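You operate a simulated robot arm through the tools that you are given. There is no shell and no other tool. Be economical: measure what you need, move in short steps, check, and stop when the job is done.

You are at the controls of a simulated robot arm. One attempt, no reset.

Task
Put the framed lens labelled "smoke" from the top of the kit table on the ready tray.

It is judged by the outcome, as a careful person would: the job done as asked, and still so three seconds after it is handed in. It fails if anything else is knocked over, pushed out of place, dropped, spilled or broken.

Robot
A 6-joint arm with a two-finger parallel gripper, fixed in place. Base frame: the origin is at the foot of the arm, x ahead of it, y to its left, z up; the work surface is at about z = 0.804. Lengths are in m, angles in rad, forces in N, time in s.
With the tool pointing down near the work surface it reaches from about 0.26 to 0.68 m from the base axis. Its first joint turns from -1.152 to 1.152 rad. Payload 2.9 kg.
The tool frame sits at the grasp point between the pads (the TCP): z along the fingers, y along the line on which they close. The tips reach 0.03 m beyond it. The gripper opens to 0.11 m. The fingers are 0.02 m wide and 0.01 m thick; the gripper's body (0.048 by 0.112 m) begins 0.055 m behind the TCP.
Orientation is that of the tool frame in the base frame, as a unit quaternion [x, y, z, w]. With the fingers straight down and closing along the base's y, the tool's x points along the base's -x, its y along +y and its z along -z.

Tools
- The arm moves only by the tool jog_arm. Its argument "rows" is a list of rows, each a list of 7 numbers: the turn, a rotation vector about the tool's x, y, z in units of 6 degrees (1.0 is 6 degrees), then the shift along the tool's x, y, z in units of 40 mm (1.0 is 40 mm), then the closure in counts, from 0 (fully open) to 255 (shut). In form: [[rx, ry, rz, dx, dy, dz, jaw], ...]. A call has 1 to 10 rows; each row shifts and turns the commanded pose from where the row before left it, along the tool's axes as they then stand. A call with a number of a shift or a turn outside -1 to 1 is refused whole. Each row takes 0.2 s and may step no farther than 0.05 m and 0.15 rad from the row before; otherwise, or with a gripper value out of range, the whole call is refused. A pose out of reach is approached as far as the arm can. The call stops where the force on the tool passes 40 N (or 10 N more than at its start, if that is more) or the arm is blocked; 0.2 s more then pass. The fingers move at their own pace (about 0.108 m/s each) and stop on an object; they squeeze with about 43 N. The grip force told is the motor's: it shows also when the fingers shut on nothing. Time passes only in rows, and 0.2 s behind the last, so rows that do not move let the fingers close. The reply holds the time, the measured pose of the TCP, the force on the tool along the base axes, the opening and the grip force, in the units named above and with some noise.
- Cameras (640 x 400 px; columns grow to the right, rows downward): "scene" is fixed at [0.088, 0.47, 1.3675]; the picture's right is [-0.40, -0.92, 0.00], its down [-0.74, 0.33, -0.59] and it looks along [0.54, -0.24, -0.81] (base axes); focal length 299 px, centre (320, 200). "wrist" rides on the gripper at [-0.036, 0, -0.057] in the tool frame; the picture's right is [0.00, -1.00, 0.00], its down [0.97, 0.00, -0.24] and it looks along [0.24, 0.00, 0.97] (tool axes); focal length 218 px, centre (320, 200). There is no depth. A picture from a camera that has moved, and an enlarged one, comes with that camera's place and axes in the base frame and with its lens. The place of the scene camera against the robot may be out by one fixed shift of up to 0.012 m in any direction.
- snapshot(camera): a new picture of that camera. No time passes.
- zoom(camera, box): a new picture of the part [left, top, right, bottom] of that camera's present view, enlarged. No time passes.
- finish_job(): hands the job in; it is judged then, once.

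Go step by step. Nothing tells you positions but the pictures and the camera data: compare them with the known pose of the tool, close in by small moves and look again before you grip or let go. The budget is 90 turns and 46 pictures, counting those below and the enlarged ones. Unless the task says otherwise, let go and move clear before handing in, and close with one line.

The tools are called after "Request:" by a JSON object that holds its "api" and its "payload". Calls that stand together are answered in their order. jog_arm: Moves the arm, as the interface text tells. Its arguments: {"type":"object","properties":{"rows":{"type":"array"}},"required":["rows"]} The other tools are called the same way: snapshot (camera) takes a picture; zoom (camera, box) takes an enlarged picture of a part of a camera's view; finish_job () hands the job in.

At the start:

```text
time: 0.0
tool_pos: [0.3223, 0.4084, 1.1114]
orientation: [0.0, 1.0, 0.0, -0.001]
force: [-0.2, -0.2, 0.8]
finger_gap: 0.1099
gripper_force: 0.1
```

scene: 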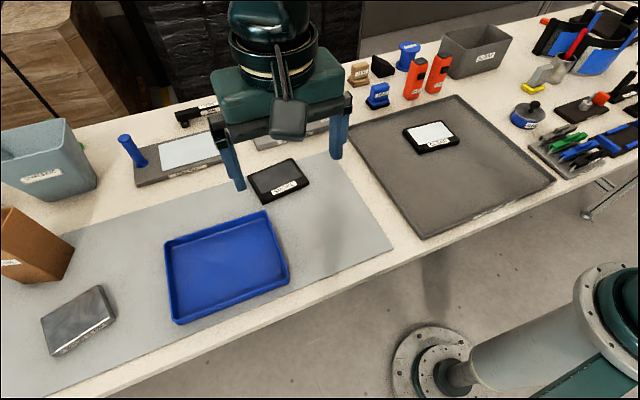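
wrist: 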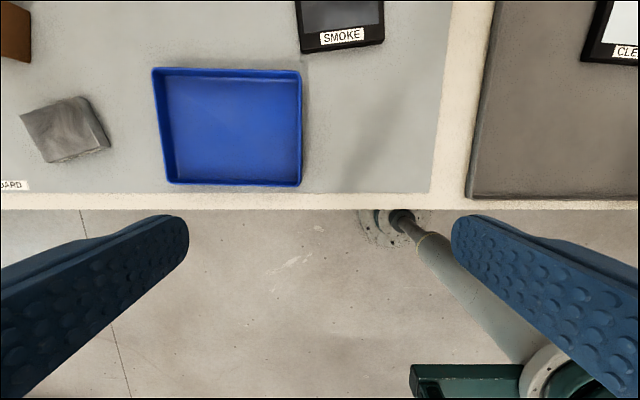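

I see a dark framed plate labelled "SMOKE" near a blue tray, and a "CLE.." one on a dark grey tray/mat. I'll look closer to identify the labels and the ready tray.

Request:
{"api": "zoom", "payload": {"camera": "scene", "box": [120, 80, 400, 340]}}

Request:
{"api": "zoom", "payload": {"camera": "scene", "box": [340, 20, 640, 240]}}

Request:
{"api": "zoom", "payload": {"camera": "scene", "box": [0, 80, 240, 360]}}

```text
1.54 times, centred on (260, 210) of scene
camera zoom: at [0.088, 0.47, 1.3675], right [-0.4, -0.92, 0.0], down [-0.74, 0.33, -0.59], along [0.54, -0.24, -0.81], focal length 460 px, centre (412, 185)
```

zoom: 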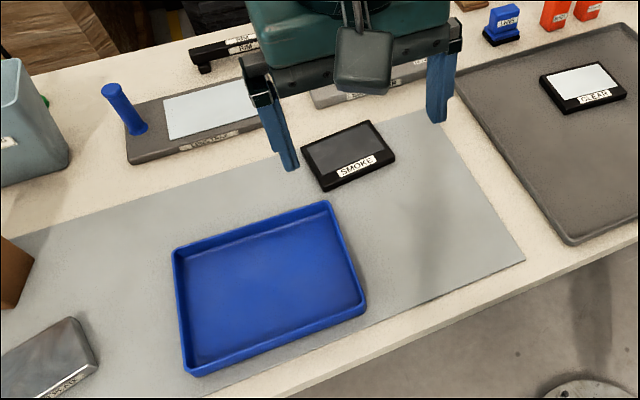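

```text
1.82 times, centred on (490, 130) of scene
camera zoom: at [0.088, 0.47, 1.3675], right [-0.4, -0.92, 0.0], down [-0.74, 0.33, -0.59], along [0.54, -0.24, -0.81], focal length 544 px, centre (11, 327)
```

zoom: 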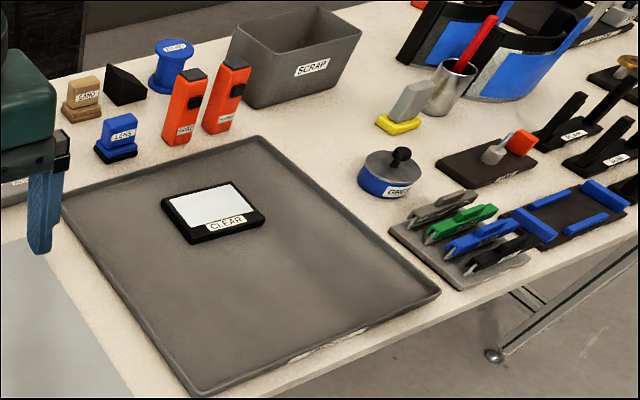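

```text
1.43 times, centred on (120, 220) of scene
camera zoom: at [0.088, 0.47, 1.3675], right [-0.4, -0.92, 0.0], down [-0.74, 0.33, -0.59], along [0.54, -0.24, -0.81], focal length 427 px, centre (606, 171)
```

zoom: 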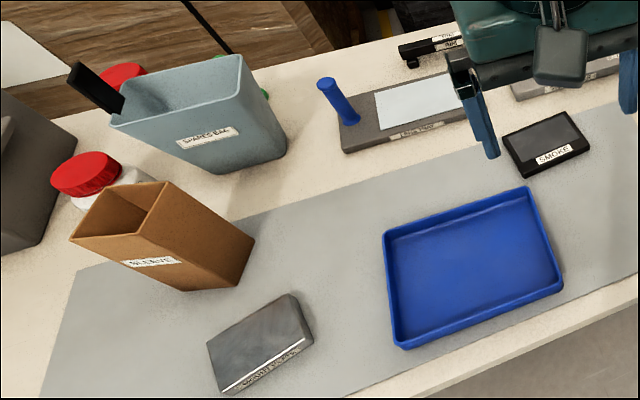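

The trays' labels aren't legible yet; I'll look at their front edges closely.

Request:
{"api": "zoom", "payload": {"camera": "scene", "box": [400, 150, 560, 250]}}

Request:
{"api": "zoom", "payload": {"camera": "scene", "box": [150, 230, 310, 330]}}

Request:
{"api": "zoom", "payload": {"camera": "wrist", "box": [120, 0, 640, 230]}}

```text
4.00 times, centred on (480, 200) of scene
camera zoom: at [0.088, 0.47, 1.3675], right [-0.4, -0.92, 0.0], down [-0.74, 0.33, -0.59], along [0.54, -0.24, -0.81], focal length 1196 px, centre (-320, 200)
```

zoom: 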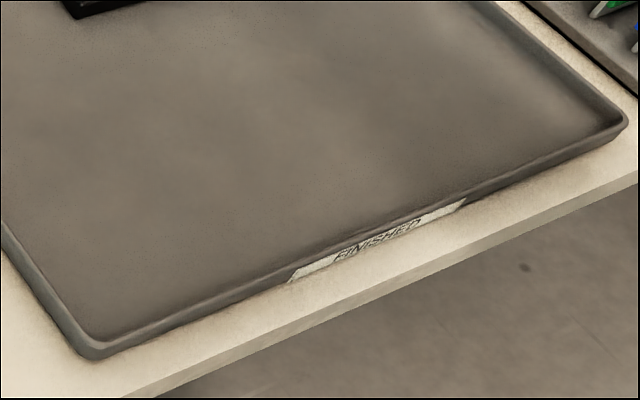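

```text
4.00 times, centred on (230, 280) of scene
camera zoom: at [0.088, 0.47, 1.3675], right [-0.4, -0.92, 0.0], down [-0.74, 0.33, -0.59], along [0.54, -0.24, -0.81], focal length 1196 px, centre (680, -120)
```

zoom: 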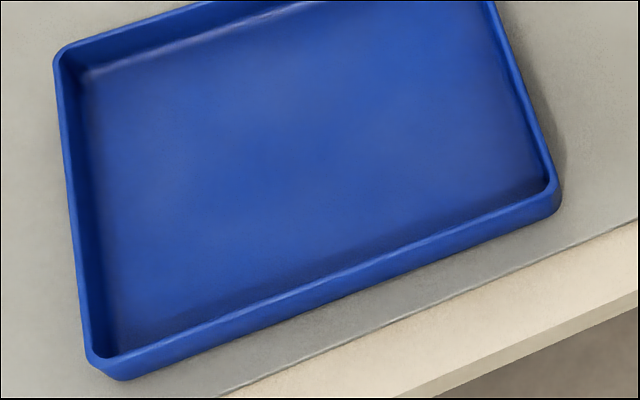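

```text
1.23 times, centred on (380, 115) of wrist
camera zoom: at [0.3584, 0.4071, 1.1694], right [0.0, -1.0, 0.0], down [-0.97, 0.0, 0.24], along [-0.24, 0.0, -0.97], focal length 269 px, centre (246, 305)
```

zoom: 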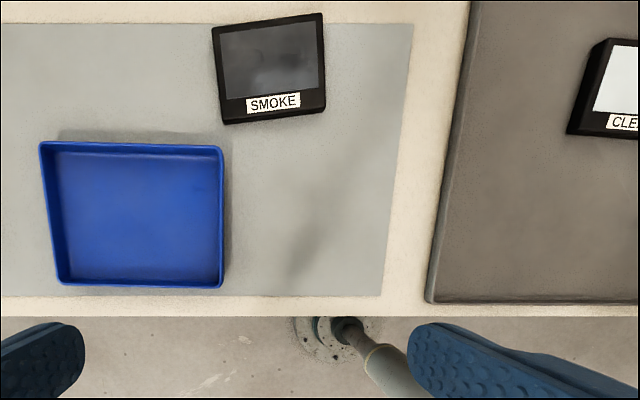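

The dark grey tray reads "FINISHED", the blue one shows no label. I'll check the other labels at the back of the bench.

Request:
{"api": "zoom", "payload": {"camera": "scene", "box": [110, 90, 350, 210]}}

Request:
{"api": "zoom", "payload": {"camera": "scene", "box": [0, 280, 160, 380]}}

Request:
{"api": "zoom", "payload": {"camera": "scene", "box": [500, 60, 640, 180]}}

```text
2.67 times, centred on (230, 150) of scene
camera zoom: at [0.088, 0.47, 1.3675], right [-0.4, -0.92, 0.0], down [-0.74, 0.33, -0.59], along [0.54, -0.24, -0.81], focal length 798 px, centre (560, 333)
```

zoom: 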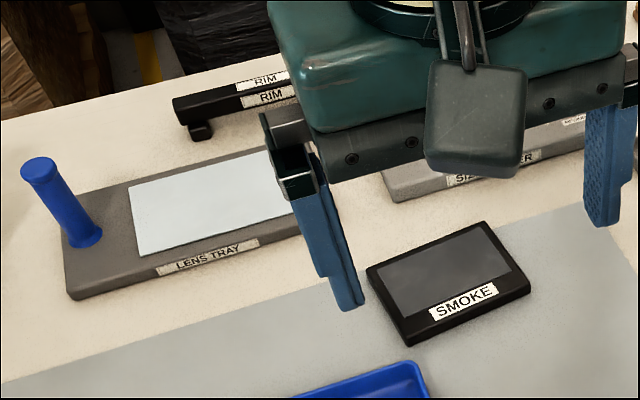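

```text
4.00 times, centred on (80, 330) of scene
camera zoom: at [0.088, 0.47, 1.3675], right [-0.4, -0.92, 0.0], down [-0.74, 0.33, -0.59], along [0.54, -0.24, -0.81], focal length 1196 px, centre (1280, -320)
```

zoom: 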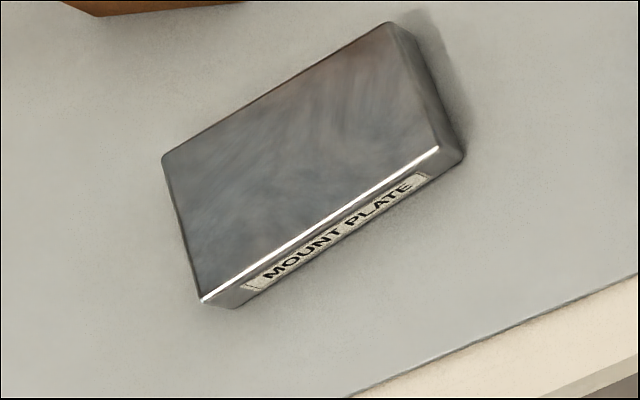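

```text
3.33 times, centred on (570, 120) of scene
camera zoom: at [0.088, 0.47, 1.3675], right [-0.4, -0.92, 0.0], down [-0.74, 0.33, -0.59], along [0.54, -0.24, -0.81], focal length 997 px, centre (-513, 467)
```

zoom: 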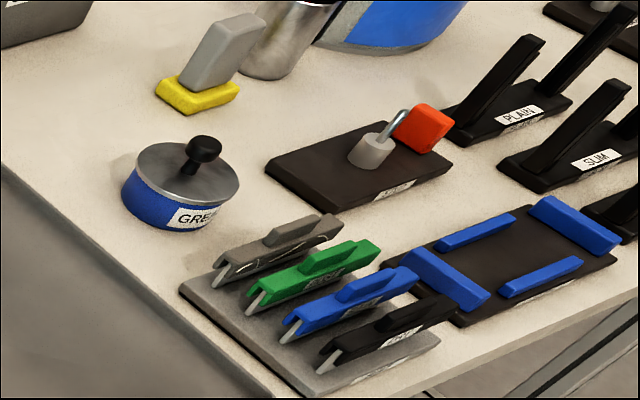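

Nothing reads "ready" yet. I'll tilt the wrist camera forward to survey the bench.

Request:
{"api": "jog_arm", "payload": {"rows": [[0, -1, 0, 0, 0, 0, 0], [0, -1, 0, 0, 0, 0, 0], [0, -1, 0, 0, 0, 0, 0], [0, -1, 0, 0, 0, 0, 0], [0, -1, 0, 0, 0, 0, 0], [0, -1, 0, 0, 0, 0, 0]]}}

Request:
{"api": "snapshot", "payload": {"camera": "wrist"}}

```text
time: 1.4
tool_pos: [0.3554, 0.3877, 1.1099]
orientation: [-0.001, 0.951, 0.002, 0.31]
force: [-0.5, -0.5, 0.6]
finger_gap: 0.1101
gripper_force: 0.1
out of reach, approached as far as the arm can: row 5, 6
```

```text
34 pictures are left
camera wrist: at [0.3506, 0.3892, 1.1769], right [0.0, -1.0, 0.0], down [-0.93, 0.0, -0.38], along [0.38, 0.0, -0.93], focal length 218 px, centre (320, 200)
```

wrist: 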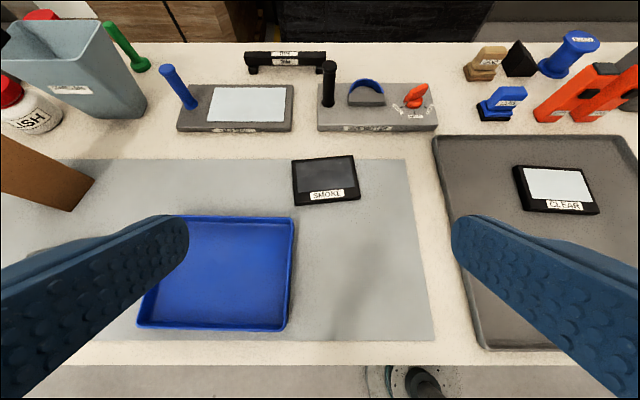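

The only candidate trays are blue (unlabelled so far) and "FINISHED". I'll look toward the left side and at the blue tray's side wall for labels.

Request:
{"api": "jog_arm", "payload": {"rows": [[0, 1, 0, 0, 0, 0, 0], [0, 1, 0, 0, 0, 0, 0], [0, 1, 0, 0, 0, 0, 0], [0, 1, 0, 0, 0, 0, 0], [0, 1, 0, 0, 0, 0, 0], [0, 1, 0, 0, 0, 0, 0], [-1, 0, 0, 0, 0, 0, 0], [-1, 0, 0, 0, 0, 0, 0], [-1, 0, 0, 0, 0, 0, 0], [-1, 0, 0, 0, 0, 0, 0]]}}

Request:
{"api": "snapshot", "payload": {"camera": "wrist"}}

```text
time: 3.6
tool_pos: [0.3553, 0.3889, 1.109]
orientation: [0.0, 0.978, 0.208, 0.0]
force: [0.1, 0.5, -0.1]
finger_gap: 0.1101
gripper_force: 0.0
```

```text
33 pictures are left
camera wrist: at [0.3912, 0.366, 1.1616], right [0.0, -0.91, -0.41], down [-0.97, -0.1, 0.22], along [-0.24, 0.4, -0.89], focal length 218 px, centre (320, 200)
```

wrist: 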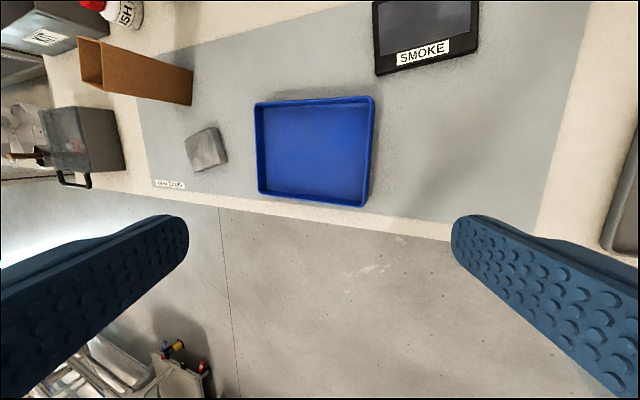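

Request:
{"api": "zoom", "payload": {"camera": "wrist", "box": [130, 120, 230, 200]}}

Request:
{"api": "zoom", "payload": {"camera": "wrist", "box": [230, 80, 400, 220]}}

Request:
{"api": "snapshot", "payload": {"camera": "scene"}}

```text
5.00 times, centred on (180, 160) of wrist
camera zoom: at [0.3912, 0.366, 1.1616], right [0.0, -0.91, -0.41], down [-0.97, -0.1, 0.22], along [-0.24, 0.4, -0.89], focal length 1091 px, centre (1020, 400)
```

zoom: 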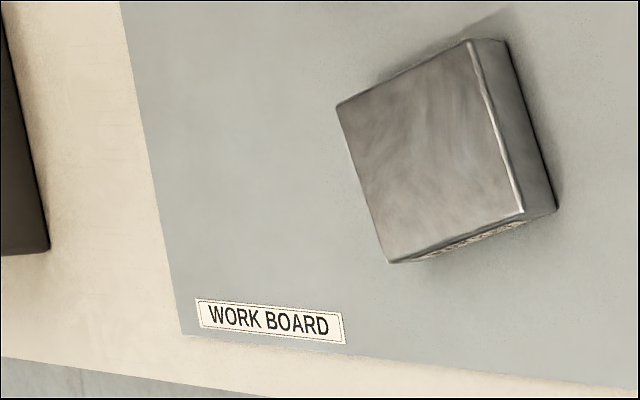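

```text
2.86 times, centred on (315, 150) of wrist
camera zoom: at [0.3912, 0.366, 1.1616], right [0.0, -0.91, -0.41], down [-0.97, -0.1, 0.22], along [-0.24, 0.4, -0.89], focal length 624 px, centre (334, 343)
```

zoom: 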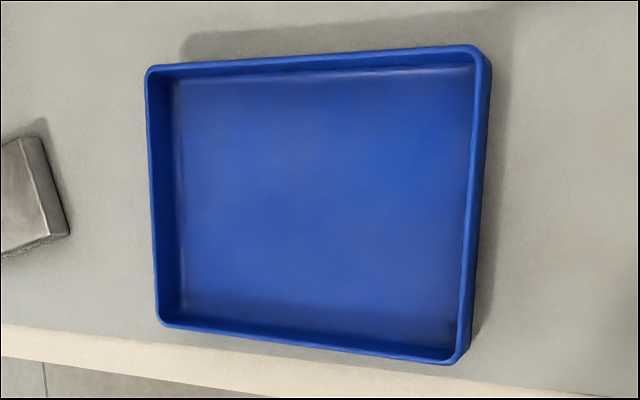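

```text
30 pictures are left
```

scene: 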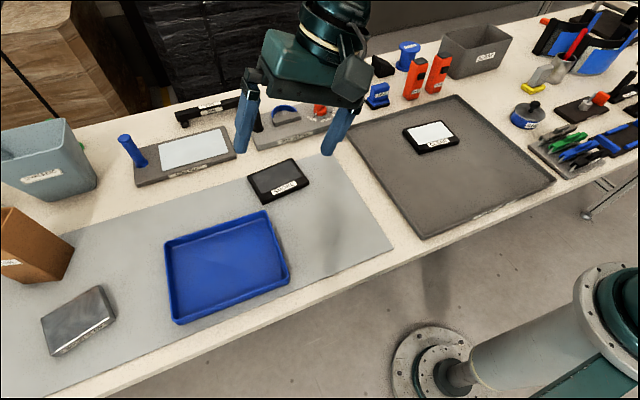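

Labels so far: "WORK BOARD" is the mat, "FINISHED" the grey tray. I'll untilt and move over the smoke lens (about x 0.54, y 0.38), which also shows the blue tray's far wall.

Request:
{"api": "jog_arm", "payload": {"rows": [[1, 0, 0, 0, 0, 0, 0], [1, 0, 0, 0, 0, 0, 0], [1, 0, 0, 0, 0, 0, 0], [1, 0, 0, 0, 0, 0, 0], [0, 0, 0, -1, 0, 0, 0], [0, 0, 0, -1, 0, 0, 0], [0, 0, 0, -1, 0, 0.5, 0], [0, 0, 0, -0.7, 0, 1, 0]]}}

Request:
{"api": "snapshot", "payload": {"camera": "wrist"}}

```text
time: 5.4
tool_pos: [0.5042, 0.3883, 1.0496]
orientation: [0.0, 1.0, 0.0, 0.0]
force: [0.3, -0.1, 0.2]
finger_gap: 0.1102
gripper_force: 0.0
```

```text
29 pictures are left
camera wrist: at [0.5401, 0.3892, 1.1073], right [0.0, -1.0, 0.0], down [-0.97, 0.0, 0.24], along [-0.24, 0.0, -0.97], focal length 218 px, centre (320, 200)
```

wrist: 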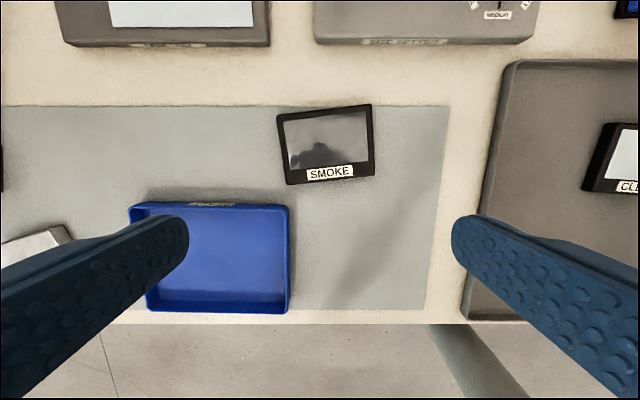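

There's a label on the blue tray's far wall; I'll read it and view the smoke lens closely.

Request:
{"api": "zoom", "payload": {"camera": "wrist", "box": [170, 190, 250, 240]}}

Request:
{"api": "zoom", "payload": {"camera": "wrist", "box": [260, 90, 390, 200]}}

```text
8.00 times, centred on (210, 215) of wrist
camera zoom: at [0.5401, 0.3892, 1.1073], right [0.0, -1.0, 0.0], down [-0.97, 0.0, 0.24], along [-0.24, 0.0, -0.97], focal length 1746 px, centre (1200, 80)
```

zoom: 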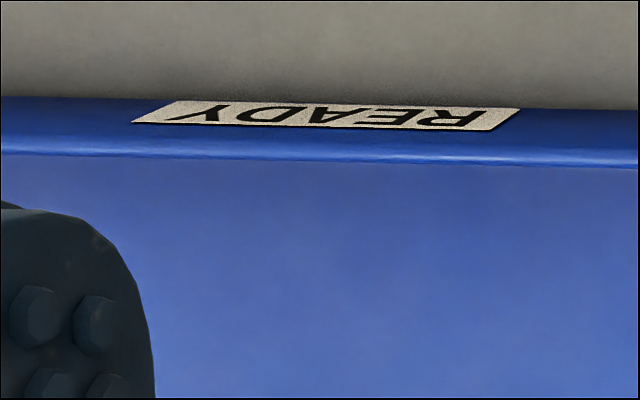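

```text
3.64 times, centred on (325, 145) of wrist
camera zoom: at [0.5401, 0.3892, 1.1073], right [0.0, -1.0, 0.0], down [-0.97, 0.0, 0.24], along [-0.24, 0.0, -0.97], focal length 794 px, centre (302, 400)
```

zoom: 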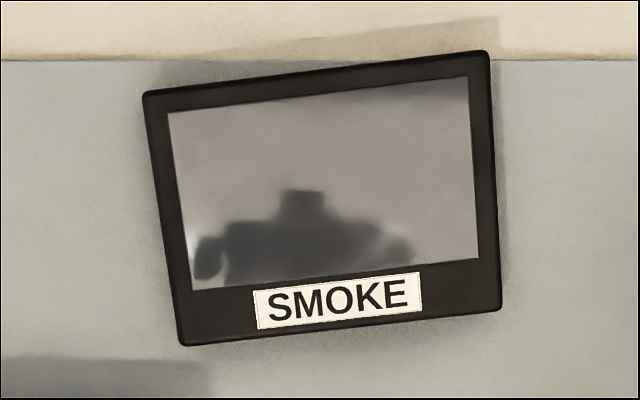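

The blue tray is READY. The smoke lens is centred near (0.54, 0.38), ~0.117 × 0.087 m, skewed ~6°; I'll turn the jaws ~84° so they close across its short side.

Request:
{"api": "jog_arm", "payload": {"rows": [[0, 0, 1, -0.9, -0.2, 0, 0], [0, 0, 1, 0, 0, 0, 0], [0, 0, 1, 0, 0, 0, 0], [0, 0, 1, 0, 0, 0, 0], [0, 0, 1, 0, 0, 0, 0], [0, 0, 1, 0, 0, 0, 0], [0, 0, 1, 0, 0, 0, 0], [0, 0, 1, 0, 0, 0, 0], [0, 0, 1, 0, 0, 0, 0], [0, 0, 1, 0, 0, 0, 0]]}}

Request:
{"api": "jog_arm", "payload": {"rows": [[0, 0, 1, 0, 0, 0, 0], [0, 0, 1, 0, 0, 0, 0], [0, 0, 1, 0, 0, 0, 0], [0, 0, 0.95, 0, 0, 0, 0], [0, 0, 0, 0, 0, 1, 0], [0, 0, 0, 0, 0, 1, 0]]}}

Request:
{"api": "snapshot", "payload": {"camera": "wrist"}}

Request:
{"api": "snapshot", "payload": {"camera": "scene"}}

```text
time: 7.6
tool_pos: [0.5301, 0.3837, 1.0468]
orientation: [0.501, 0.865, 0.0, 0.001]
force: [0.0, 0.2, -0.5]
finger_gap: 0.11
gripper_force: 0.1
out of reach, approached as far as the arm can: row 1
```

```text
time: 9.0
tool_pos: [0.5289, 0.3835, 0.9668]
orientation: [0.667, 0.745, 0.0, 0.0]
force: [0.8, -0.1, -0.1]
finger_gap: 0.1099
gripper_force: 0.1
```

```text
26 pictures are left
camera wrist: at [0.5323, 0.3479, 1.0243], right [-0.99, -0.11, 0.0], down [-0.11, 0.96, 0.24], along [-0.03, 0.24, -0.97], focal length 218 px, centre (320, 200)
```

wrist: 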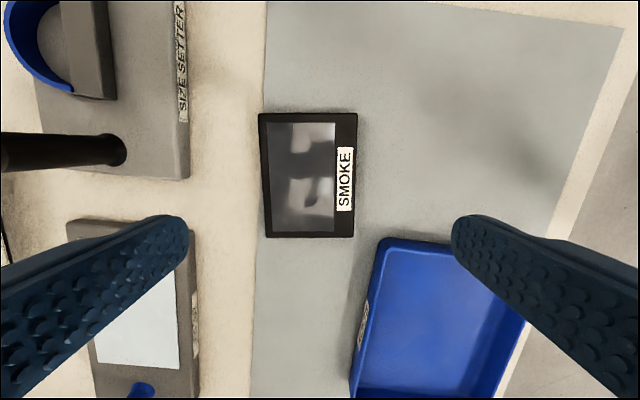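

```text
25 pictures are left
```

scene: 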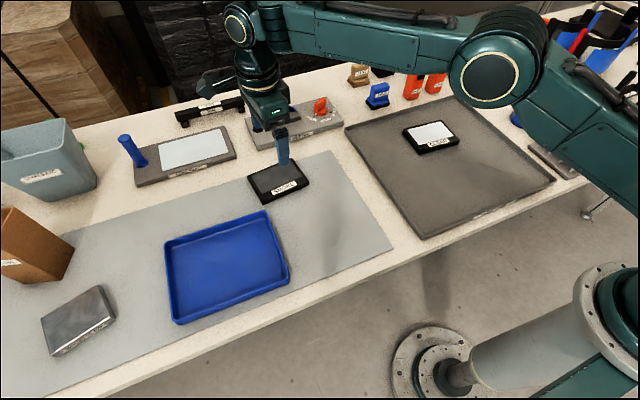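

The lens is centred near (0.540, 0.377) and aligned with the jaws. I'll correct by about 1 cm and descend part-way to check.

Request:
{"api": "jog_arm", "payload": {"rows": [[0, 0, 0, -0.2, 0.25, 0.2, 0], [0, 0, 0, 0, 0, 0.8, 0], [0, 0, 0, 0, 0, 0.8, 0], [0, 0, 0, 0, 0, 0, 0]]}}

Request:
{"api": "snapshot", "payload": {"camera": "wrist"}}

Request:
{"api": "zoom", "payload": {"camera": "scene", "box": [220, 110, 340, 220]}}

```text
time: 10.0
tool_pos: [0.5395, 0.3768, 0.8948]
orientation: [0.667, 0.745, 0.0, 0.001]
force: [0.3, -0.2, -0.5]
finger_gap: 0.1102
gripper_force: 0.1
```

```text
24 pictures are left
camera wrist: at [0.5433, 0.3413, 0.9522], right [-0.99, -0.11, 0.0], down [-0.11, 0.96, 0.24], along [-0.03, 0.24, -0.97], focal length 218 px, centre (320, 200)
```

wrist: 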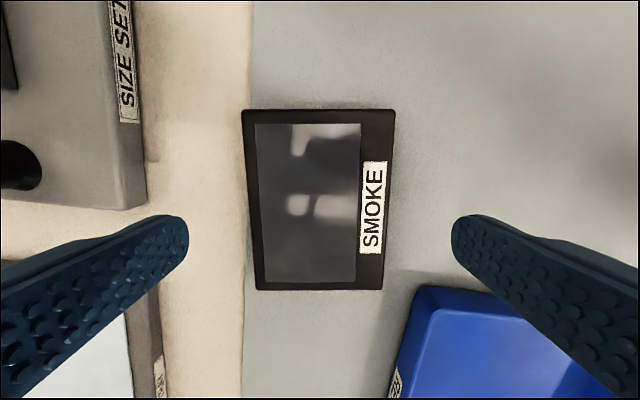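

```text
3.64 times, centred on (280, 165) of scene
camera zoom: at [0.088, 0.47, 1.3675], right [-0.4, -0.92, 0.0], down [-0.74, 0.33, -0.59], along [0.54, -0.24, -0.81], focal length 1088 px, centre (466, 327)
```

zoom: 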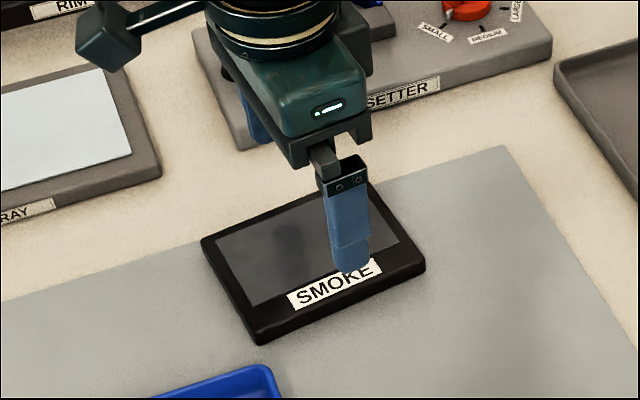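

The jaws straddle the lens, centred. I'll lower to about z 0.84 and check the clearance.

Request:
{"api": "jog_arm", "payload": {"rows": [[0, 0, 0, 0, 0, 0.5, 0], [0, 0, 0, 0, 0, 0.5, 0], [0, 0, 0, 0, 0, 0.35, 0], [0, 0, 0, 0, 0, 0, 0]]}}

Request:
{"api": "snapshot", "payload": {"camera": "wrist"}}

Request:
{"api": "zoom", "payload": {"camera": "scene", "box": [220, 110, 340, 220]}}

```text
time: 11.0
tool_pos: [0.5402, 0.3769, 0.841]
orientation: [0.668, 0.744, 0.0, 0.0]
force: [0.0, 0.0, -0.5]
finger_gap: 0.1099
gripper_force: 0.0
```

```text
22 pictures are left
camera wrist: at [0.5437, 0.3418, 0.8986], right [-0.99, -0.11, 0.0], down [-0.11, 0.96, 0.24], along [-0.03, 0.24, -0.97], focal length 218 px, centre (320, 200)
```

wrist: 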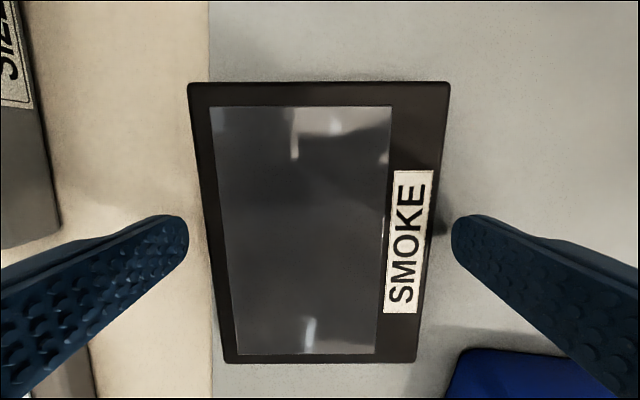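

```text
3.64 times, centred on (280, 165) of scene
camera zoom: at [0.088, 0.47, 1.3675], right [-0.4, -0.92, 0.0], down [-0.74, 0.33, -0.59], along [0.54, -0.24, -0.81], focal length 1088 px, centre (466, 327)
```

zoom: 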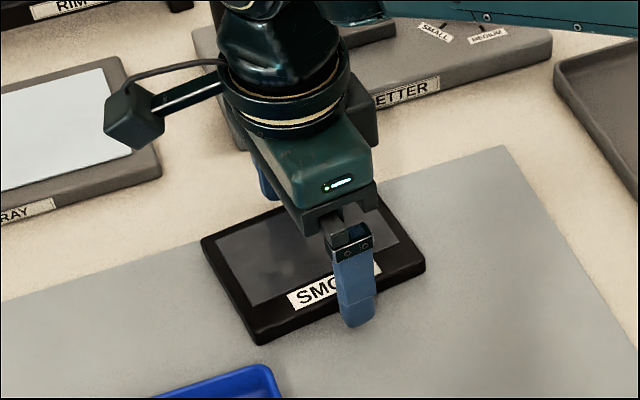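

Fingers are either side of the frame with clearance. I'll go 3 mm lower and close.

Request:
{"api": "jog_arm", "payload": {"rows": [[0, 0, 0, 0, 0, 0.075, 0], [0, 0, 0, 0, 0, 0, 60], [0, 0, 0, 0, 0, 0, 120], [0, 0, 0, 0, 0, 0, 255], [0, 0, 0, 0, 0, 0, 255], [0, 0, 0, 0, 0, 0, 255]]}}

```text
time: 12.4
tool_pos: [0.5396, 0.3769, 0.8382]
orientation: [0.667, 0.745, 0.0, 0.0]
force: [0.9, 0.5, -0.7]
finger_gap: 0.089
gripper_force: 42.7
```

The jaws hold at 0.089 m, which matches the frame. I'll lift and check.

Request:
{"api": "jog_arm", "payload": {"rows": [[0, 0, 0, 0, 0, -0.3, 255], [0, 0, 0, 0, 0, -0.5, 255], [0, 0, 0, 0, 0, -0.7, 255], [0, 0, 0, 0, 0, -0.7, 255], [0, 0, 0, 0, 0, 0, 255]]}}

Request:
{"api": "snapshot", "payload": {"camera": "wrist"}}

Request:
{"api": "snapshot", "payload": {"camera": "scene"}}

```text
time: 13.6
tool_pos: [0.54, 0.3774, 0.9263]
orientation: [0.667, 0.745, -0.001, -0.001]
force: [0.9, 0.6, -1.5]
finger_gap: 0.089
gripper_force: 43.0
```

```text
20 pictures are left
camera wrist: at [0.5437, 0.3418, 0.9839], right [-0.99, -0.11, 0.0], down [-0.11, 0.96, 0.24], along [-0.03, 0.24, -0.97], focal length 218 px, centre (320, 200)
```

wrist: 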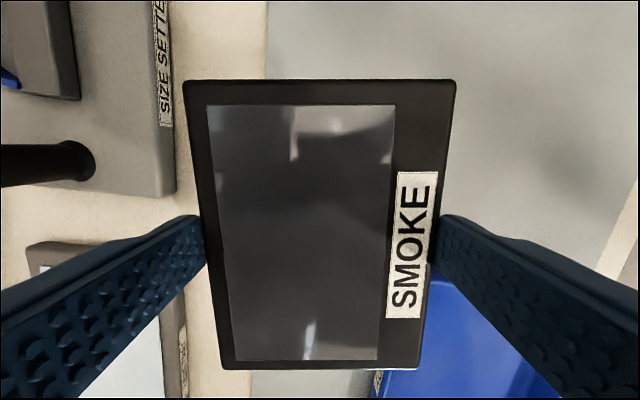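

```text
19 pictures are left
```

scene: 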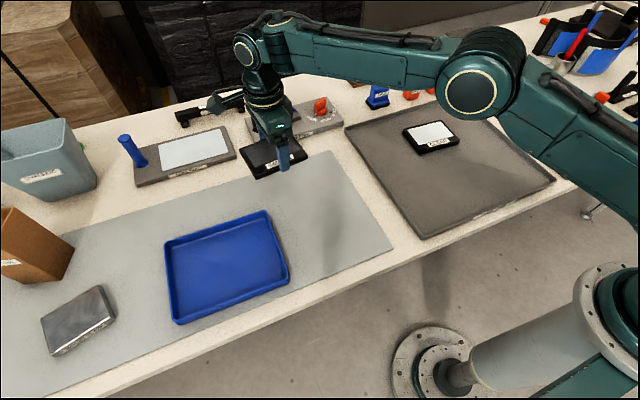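

The lens is lifted securely and nothing else moved. I'll carry it over the blue tray (centre about 0.38, 0.535) and square it up.

Request:
{"api": "jog_arm", "payload": {"rows": [[0, 0, 0, 0.7, -0.6, 0, 255], [0, 0, 0, 0.7, -0.6, 0, 255], [0, 0, 0, 0.7, -0.6, 0, 255], [0, 0, 0, 0.7, -0.6, 0, 255], [0, 0, 0, 0.7, -0.6, 0, 255], [0, 0, 0, 0.7, -0.55, 0, 255], [0, 0, 0.65, 0, 0, 0, 255], [0, 0, 0.65, 0, 0, 0, 255], [0, 0, 0, 0, 0, 0, 255]]}}

Request:
{"api": "snapshot", "payload": {"camera": "wrist"}}

Request:
{"api": "snapshot", "payload": {"camera": "scene"}}

```text
time: 15.6
tool_pos: [0.3804, 0.5281, 0.9254]
orientation: [0.717, 0.697, -0.001, 0.0]
force: [0.1, 0.1, -0.6]
finger_gap: 0.0889
gripper_force: 43.6
```

```text
18 pictures are left
camera wrist: at [0.3788, 0.493, 0.9843], right [-1.0, 0.03, 0.0], down [0.03, 0.97, 0.24], along [0.01, 0.24, -0.97], focal length 218 px, centre (320, 200)
```

wrist: 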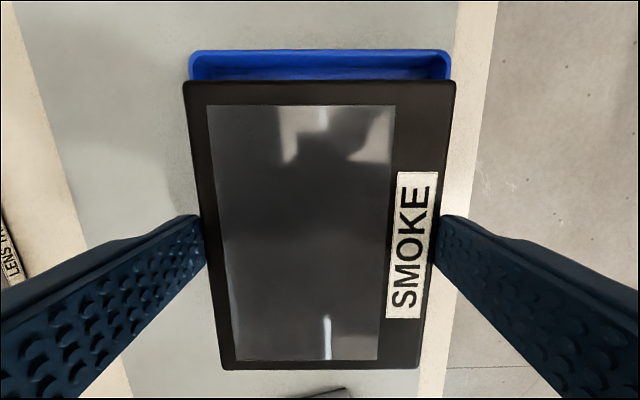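

```text
17 pictures are left
```

scene: 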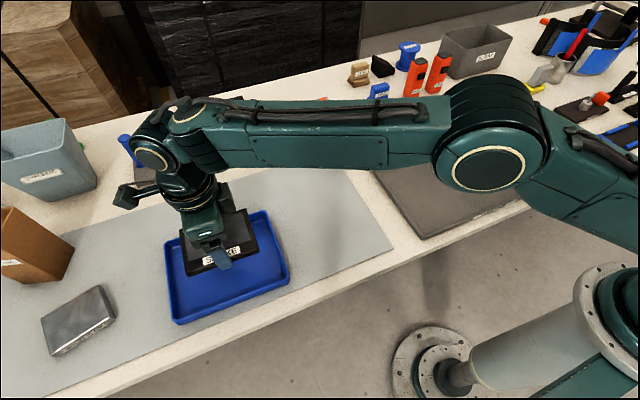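

The lens is square to the tray and centred in x. I'll shift 1 cm to +y and lower toward the floor.

Request:
{"api": "jog_arm", "payload": {"rows": [[0, 0, 0, 0.25, 0, 0.2, 255], [0, 0, 0, 0, 0, 0.5, 255], [0, 0, 0, 0, 0, 0.5, 255], [0, 0, 0, 0, 0, 0.4, 255], [0, 0, 0, 0, 0, 0, 255]]}}

Request:
{"api": "snapshot", "payload": {"camera": "wrist"}}

Request:
{"api": "zoom", "payload": {"camera": "scene", "box": [140, 180, 320, 340]}}

```text
time: 16.8
tool_pos: [0.3793, 0.5386, 0.8615]
orientation: [0.716, 0.698, 0.0, -0.001]
force: [-0.6, 0.9, -0.5]
finger_gap: 0.089
gripper_force: 42.9
```

```text
16 pictures are left
camera wrist: at [0.3788, 0.5033, 0.9191], right [-1.0, 0.03, 0.0], down [0.03, 0.97, 0.24], along [0.01, 0.24, -0.97], focal length 218 px, centre (320, 200)
```

wrist: 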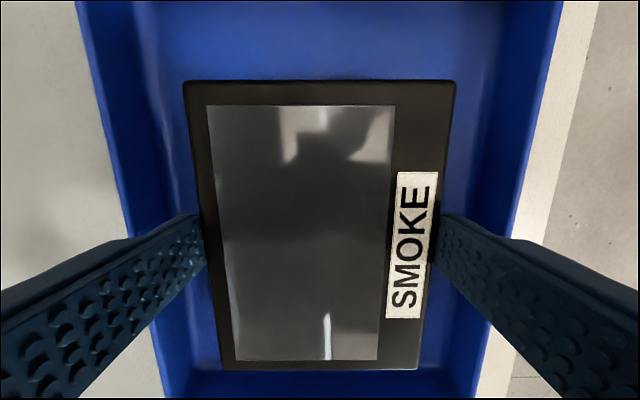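

```text
2.50 times, centred on (230, 260) of scene
camera zoom: at [0.088, 0.47, 1.3675], right [-0.4, -0.92, 0.0], down [-0.74, 0.33, -0.59], along [0.54, -0.24, -0.81], focal length 748 px, centre (545, 50)
```

zoom: 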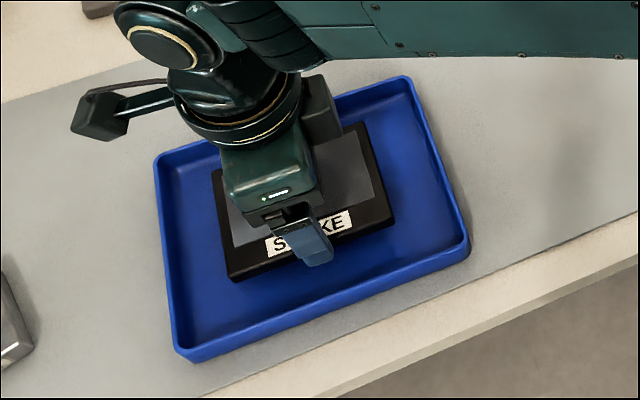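

Well centred inside the tray walls. Now lowering in small steps until it touches.

Request:
{"api": "jog_arm", "payload": {"rows": [[0, 0, 0, 0, 0, 0.15, 255], [0, 0, 0, 0, 0, 0.15, 255], [0, 0, 0, 0, 0, 0.1, 255], [0, 0, 0, 0, 0, 0, 255]]}}

```text
time: 17.8
tool_pos: [0.38, 0.5383, 0.8466]
orientation: [0.716, 0.698, 0.0, 0.0]
force: [0.2, 0.0, -0.7]
finger_gap: 0.0889
gripper_force: 43.1
```

Request:
{"api": "jog_arm", "payload": {"rows": [[0, 0, 0, 0, 0, 0.05, 255], [0, 0, 0, 0, 0, 0, 255]]}}

Request:
{"api": "jog_arm", "payload": {"rows": [[0, 0, 0, 0, 0, 0.04, 255], [0, 0, 0, 0, 0, 0, 255]]}}

```text
time: 18.4
tool_pos: [0.3798, 0.5378, 0.8462]
orientation: [0.716, 0.698, -0.001, -0.001]
force: [-0.2, -0.8, -0.8]
finger_gap: 0.0893
gripper_force: 42.9
```

```text
time: 19.0
tool_pos: [0.3807, 0.5382, 0.8428]
orientation: [0.717, 0.698, 0.0, 0.0]
force: [0.5, -0.2, -1.4]
finger_gap: 0.0889
gripper_force: 43.1
```

No contact force yet at z 0.843, though touch-down must be near. I'll take a few more tiny steps.

Request:
{"api": "jog_arm", "payload": {"rows": [[0, 0, 0, 0, 0, 0.04, 255], [0, 0, 0, 0, 0, 0, 255]]}}

Request:
{"api": "zoom", "payload": {"camera": "scene", "box": [170, 210, 290, 310]}}

```text
time: 19.6
tool_pos: [0.3798, 0.5383, 0.8422]
orientation: [0.716, 0.698, 0.001, -0.001]
force: [-2.3, -0.9, 6.0]
finger_gap: 0.0888
gripper_force: 43.1
```

```text
4.00 times, centred on (230, 260) of scene
camera zoom: at [0.0879, 0.4698, 1.3675], right [-0.4, -0.92, 0.0], down [-0.74, 0.33, -0.59], along [0.54, -0.24, -0.81], focal length 1196 px, centre (680, -40)
```

zoom: 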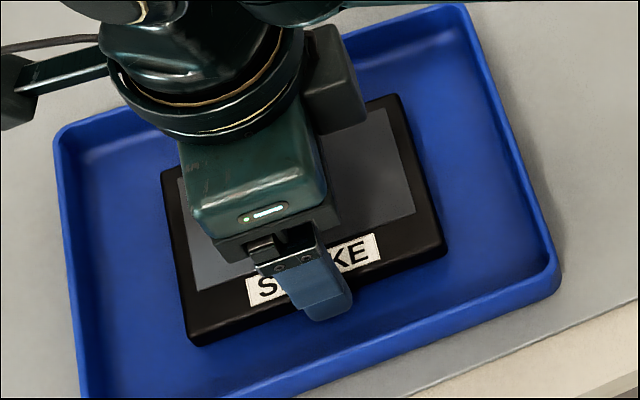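

Contact (6 N upward): the lens rests on the tray floor. I'll open the jaws gently and rise.

Request:
{"api": "jog_arm", "payload": {"rows": [[0, 0, 0, 0, 0, 0, 30], [0, 0, 0, 0, 0, 0, 20], [0, 0, 0, 0, 0, 0, 10], [0, 0, 0, 0, 0, 0, 10], [0, 0, 0, 0, 0, -0.3, 10], [0, 0, 0, 0, 0, -0.5, 10], [0, 0, 0, 0, 0, -0.8, 10], [0, 0, 0, 0, 0, -1, 10], [0, 0, 0, 0, 0, -1, 10]]}}

Request:
{"api": "snapshot", "payload": {"camera": "wrist"}}

Request:
{"api": "snapshot", "payload": {"camera": "scene"}}

```text
time: 21.6
tool_pos: [0.3797, 0.5378, 0.9852]
orientation: [0.716, 0.698, -0.001, -0.001]
force: [0.3, -0.3, 0.0]
finger_gap: 0.1056
gripper_force: 0.0
```

```text
13 pictures are left
camera wrist: at [0.3791, 0.5024, 1.0436], right [-1.0, 0.03, 0.0], down [0.03, 0.97, 0.24], along [0.01, 0.24, -0.97], focal length 218 px, centre (320, 200)
```

wrist: 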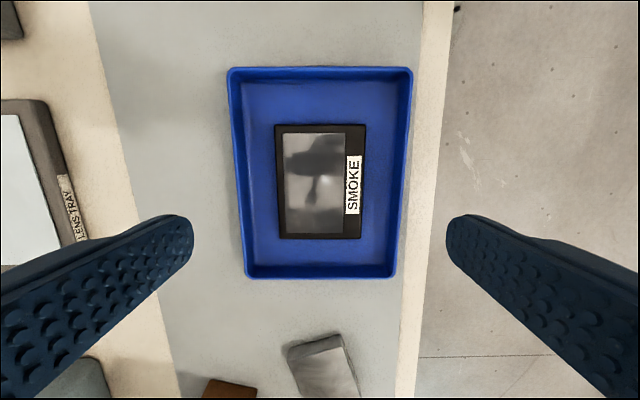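

```text
12 pictures are left
```

scene: 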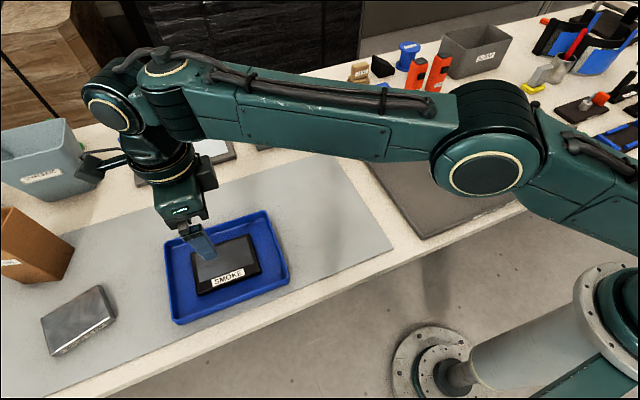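

The smoke lens lies flat in the READY tray, the gripper is clear above it, and everything else is where it was. Handing in.

Request:
{"api": "finish_job", "payload": {}}

```text
The job is handed in.
```

The "smoke" framed lens is lying flat in the blue tray labelled READY, the gripper is clear, and the last pictures show nothing else moved.
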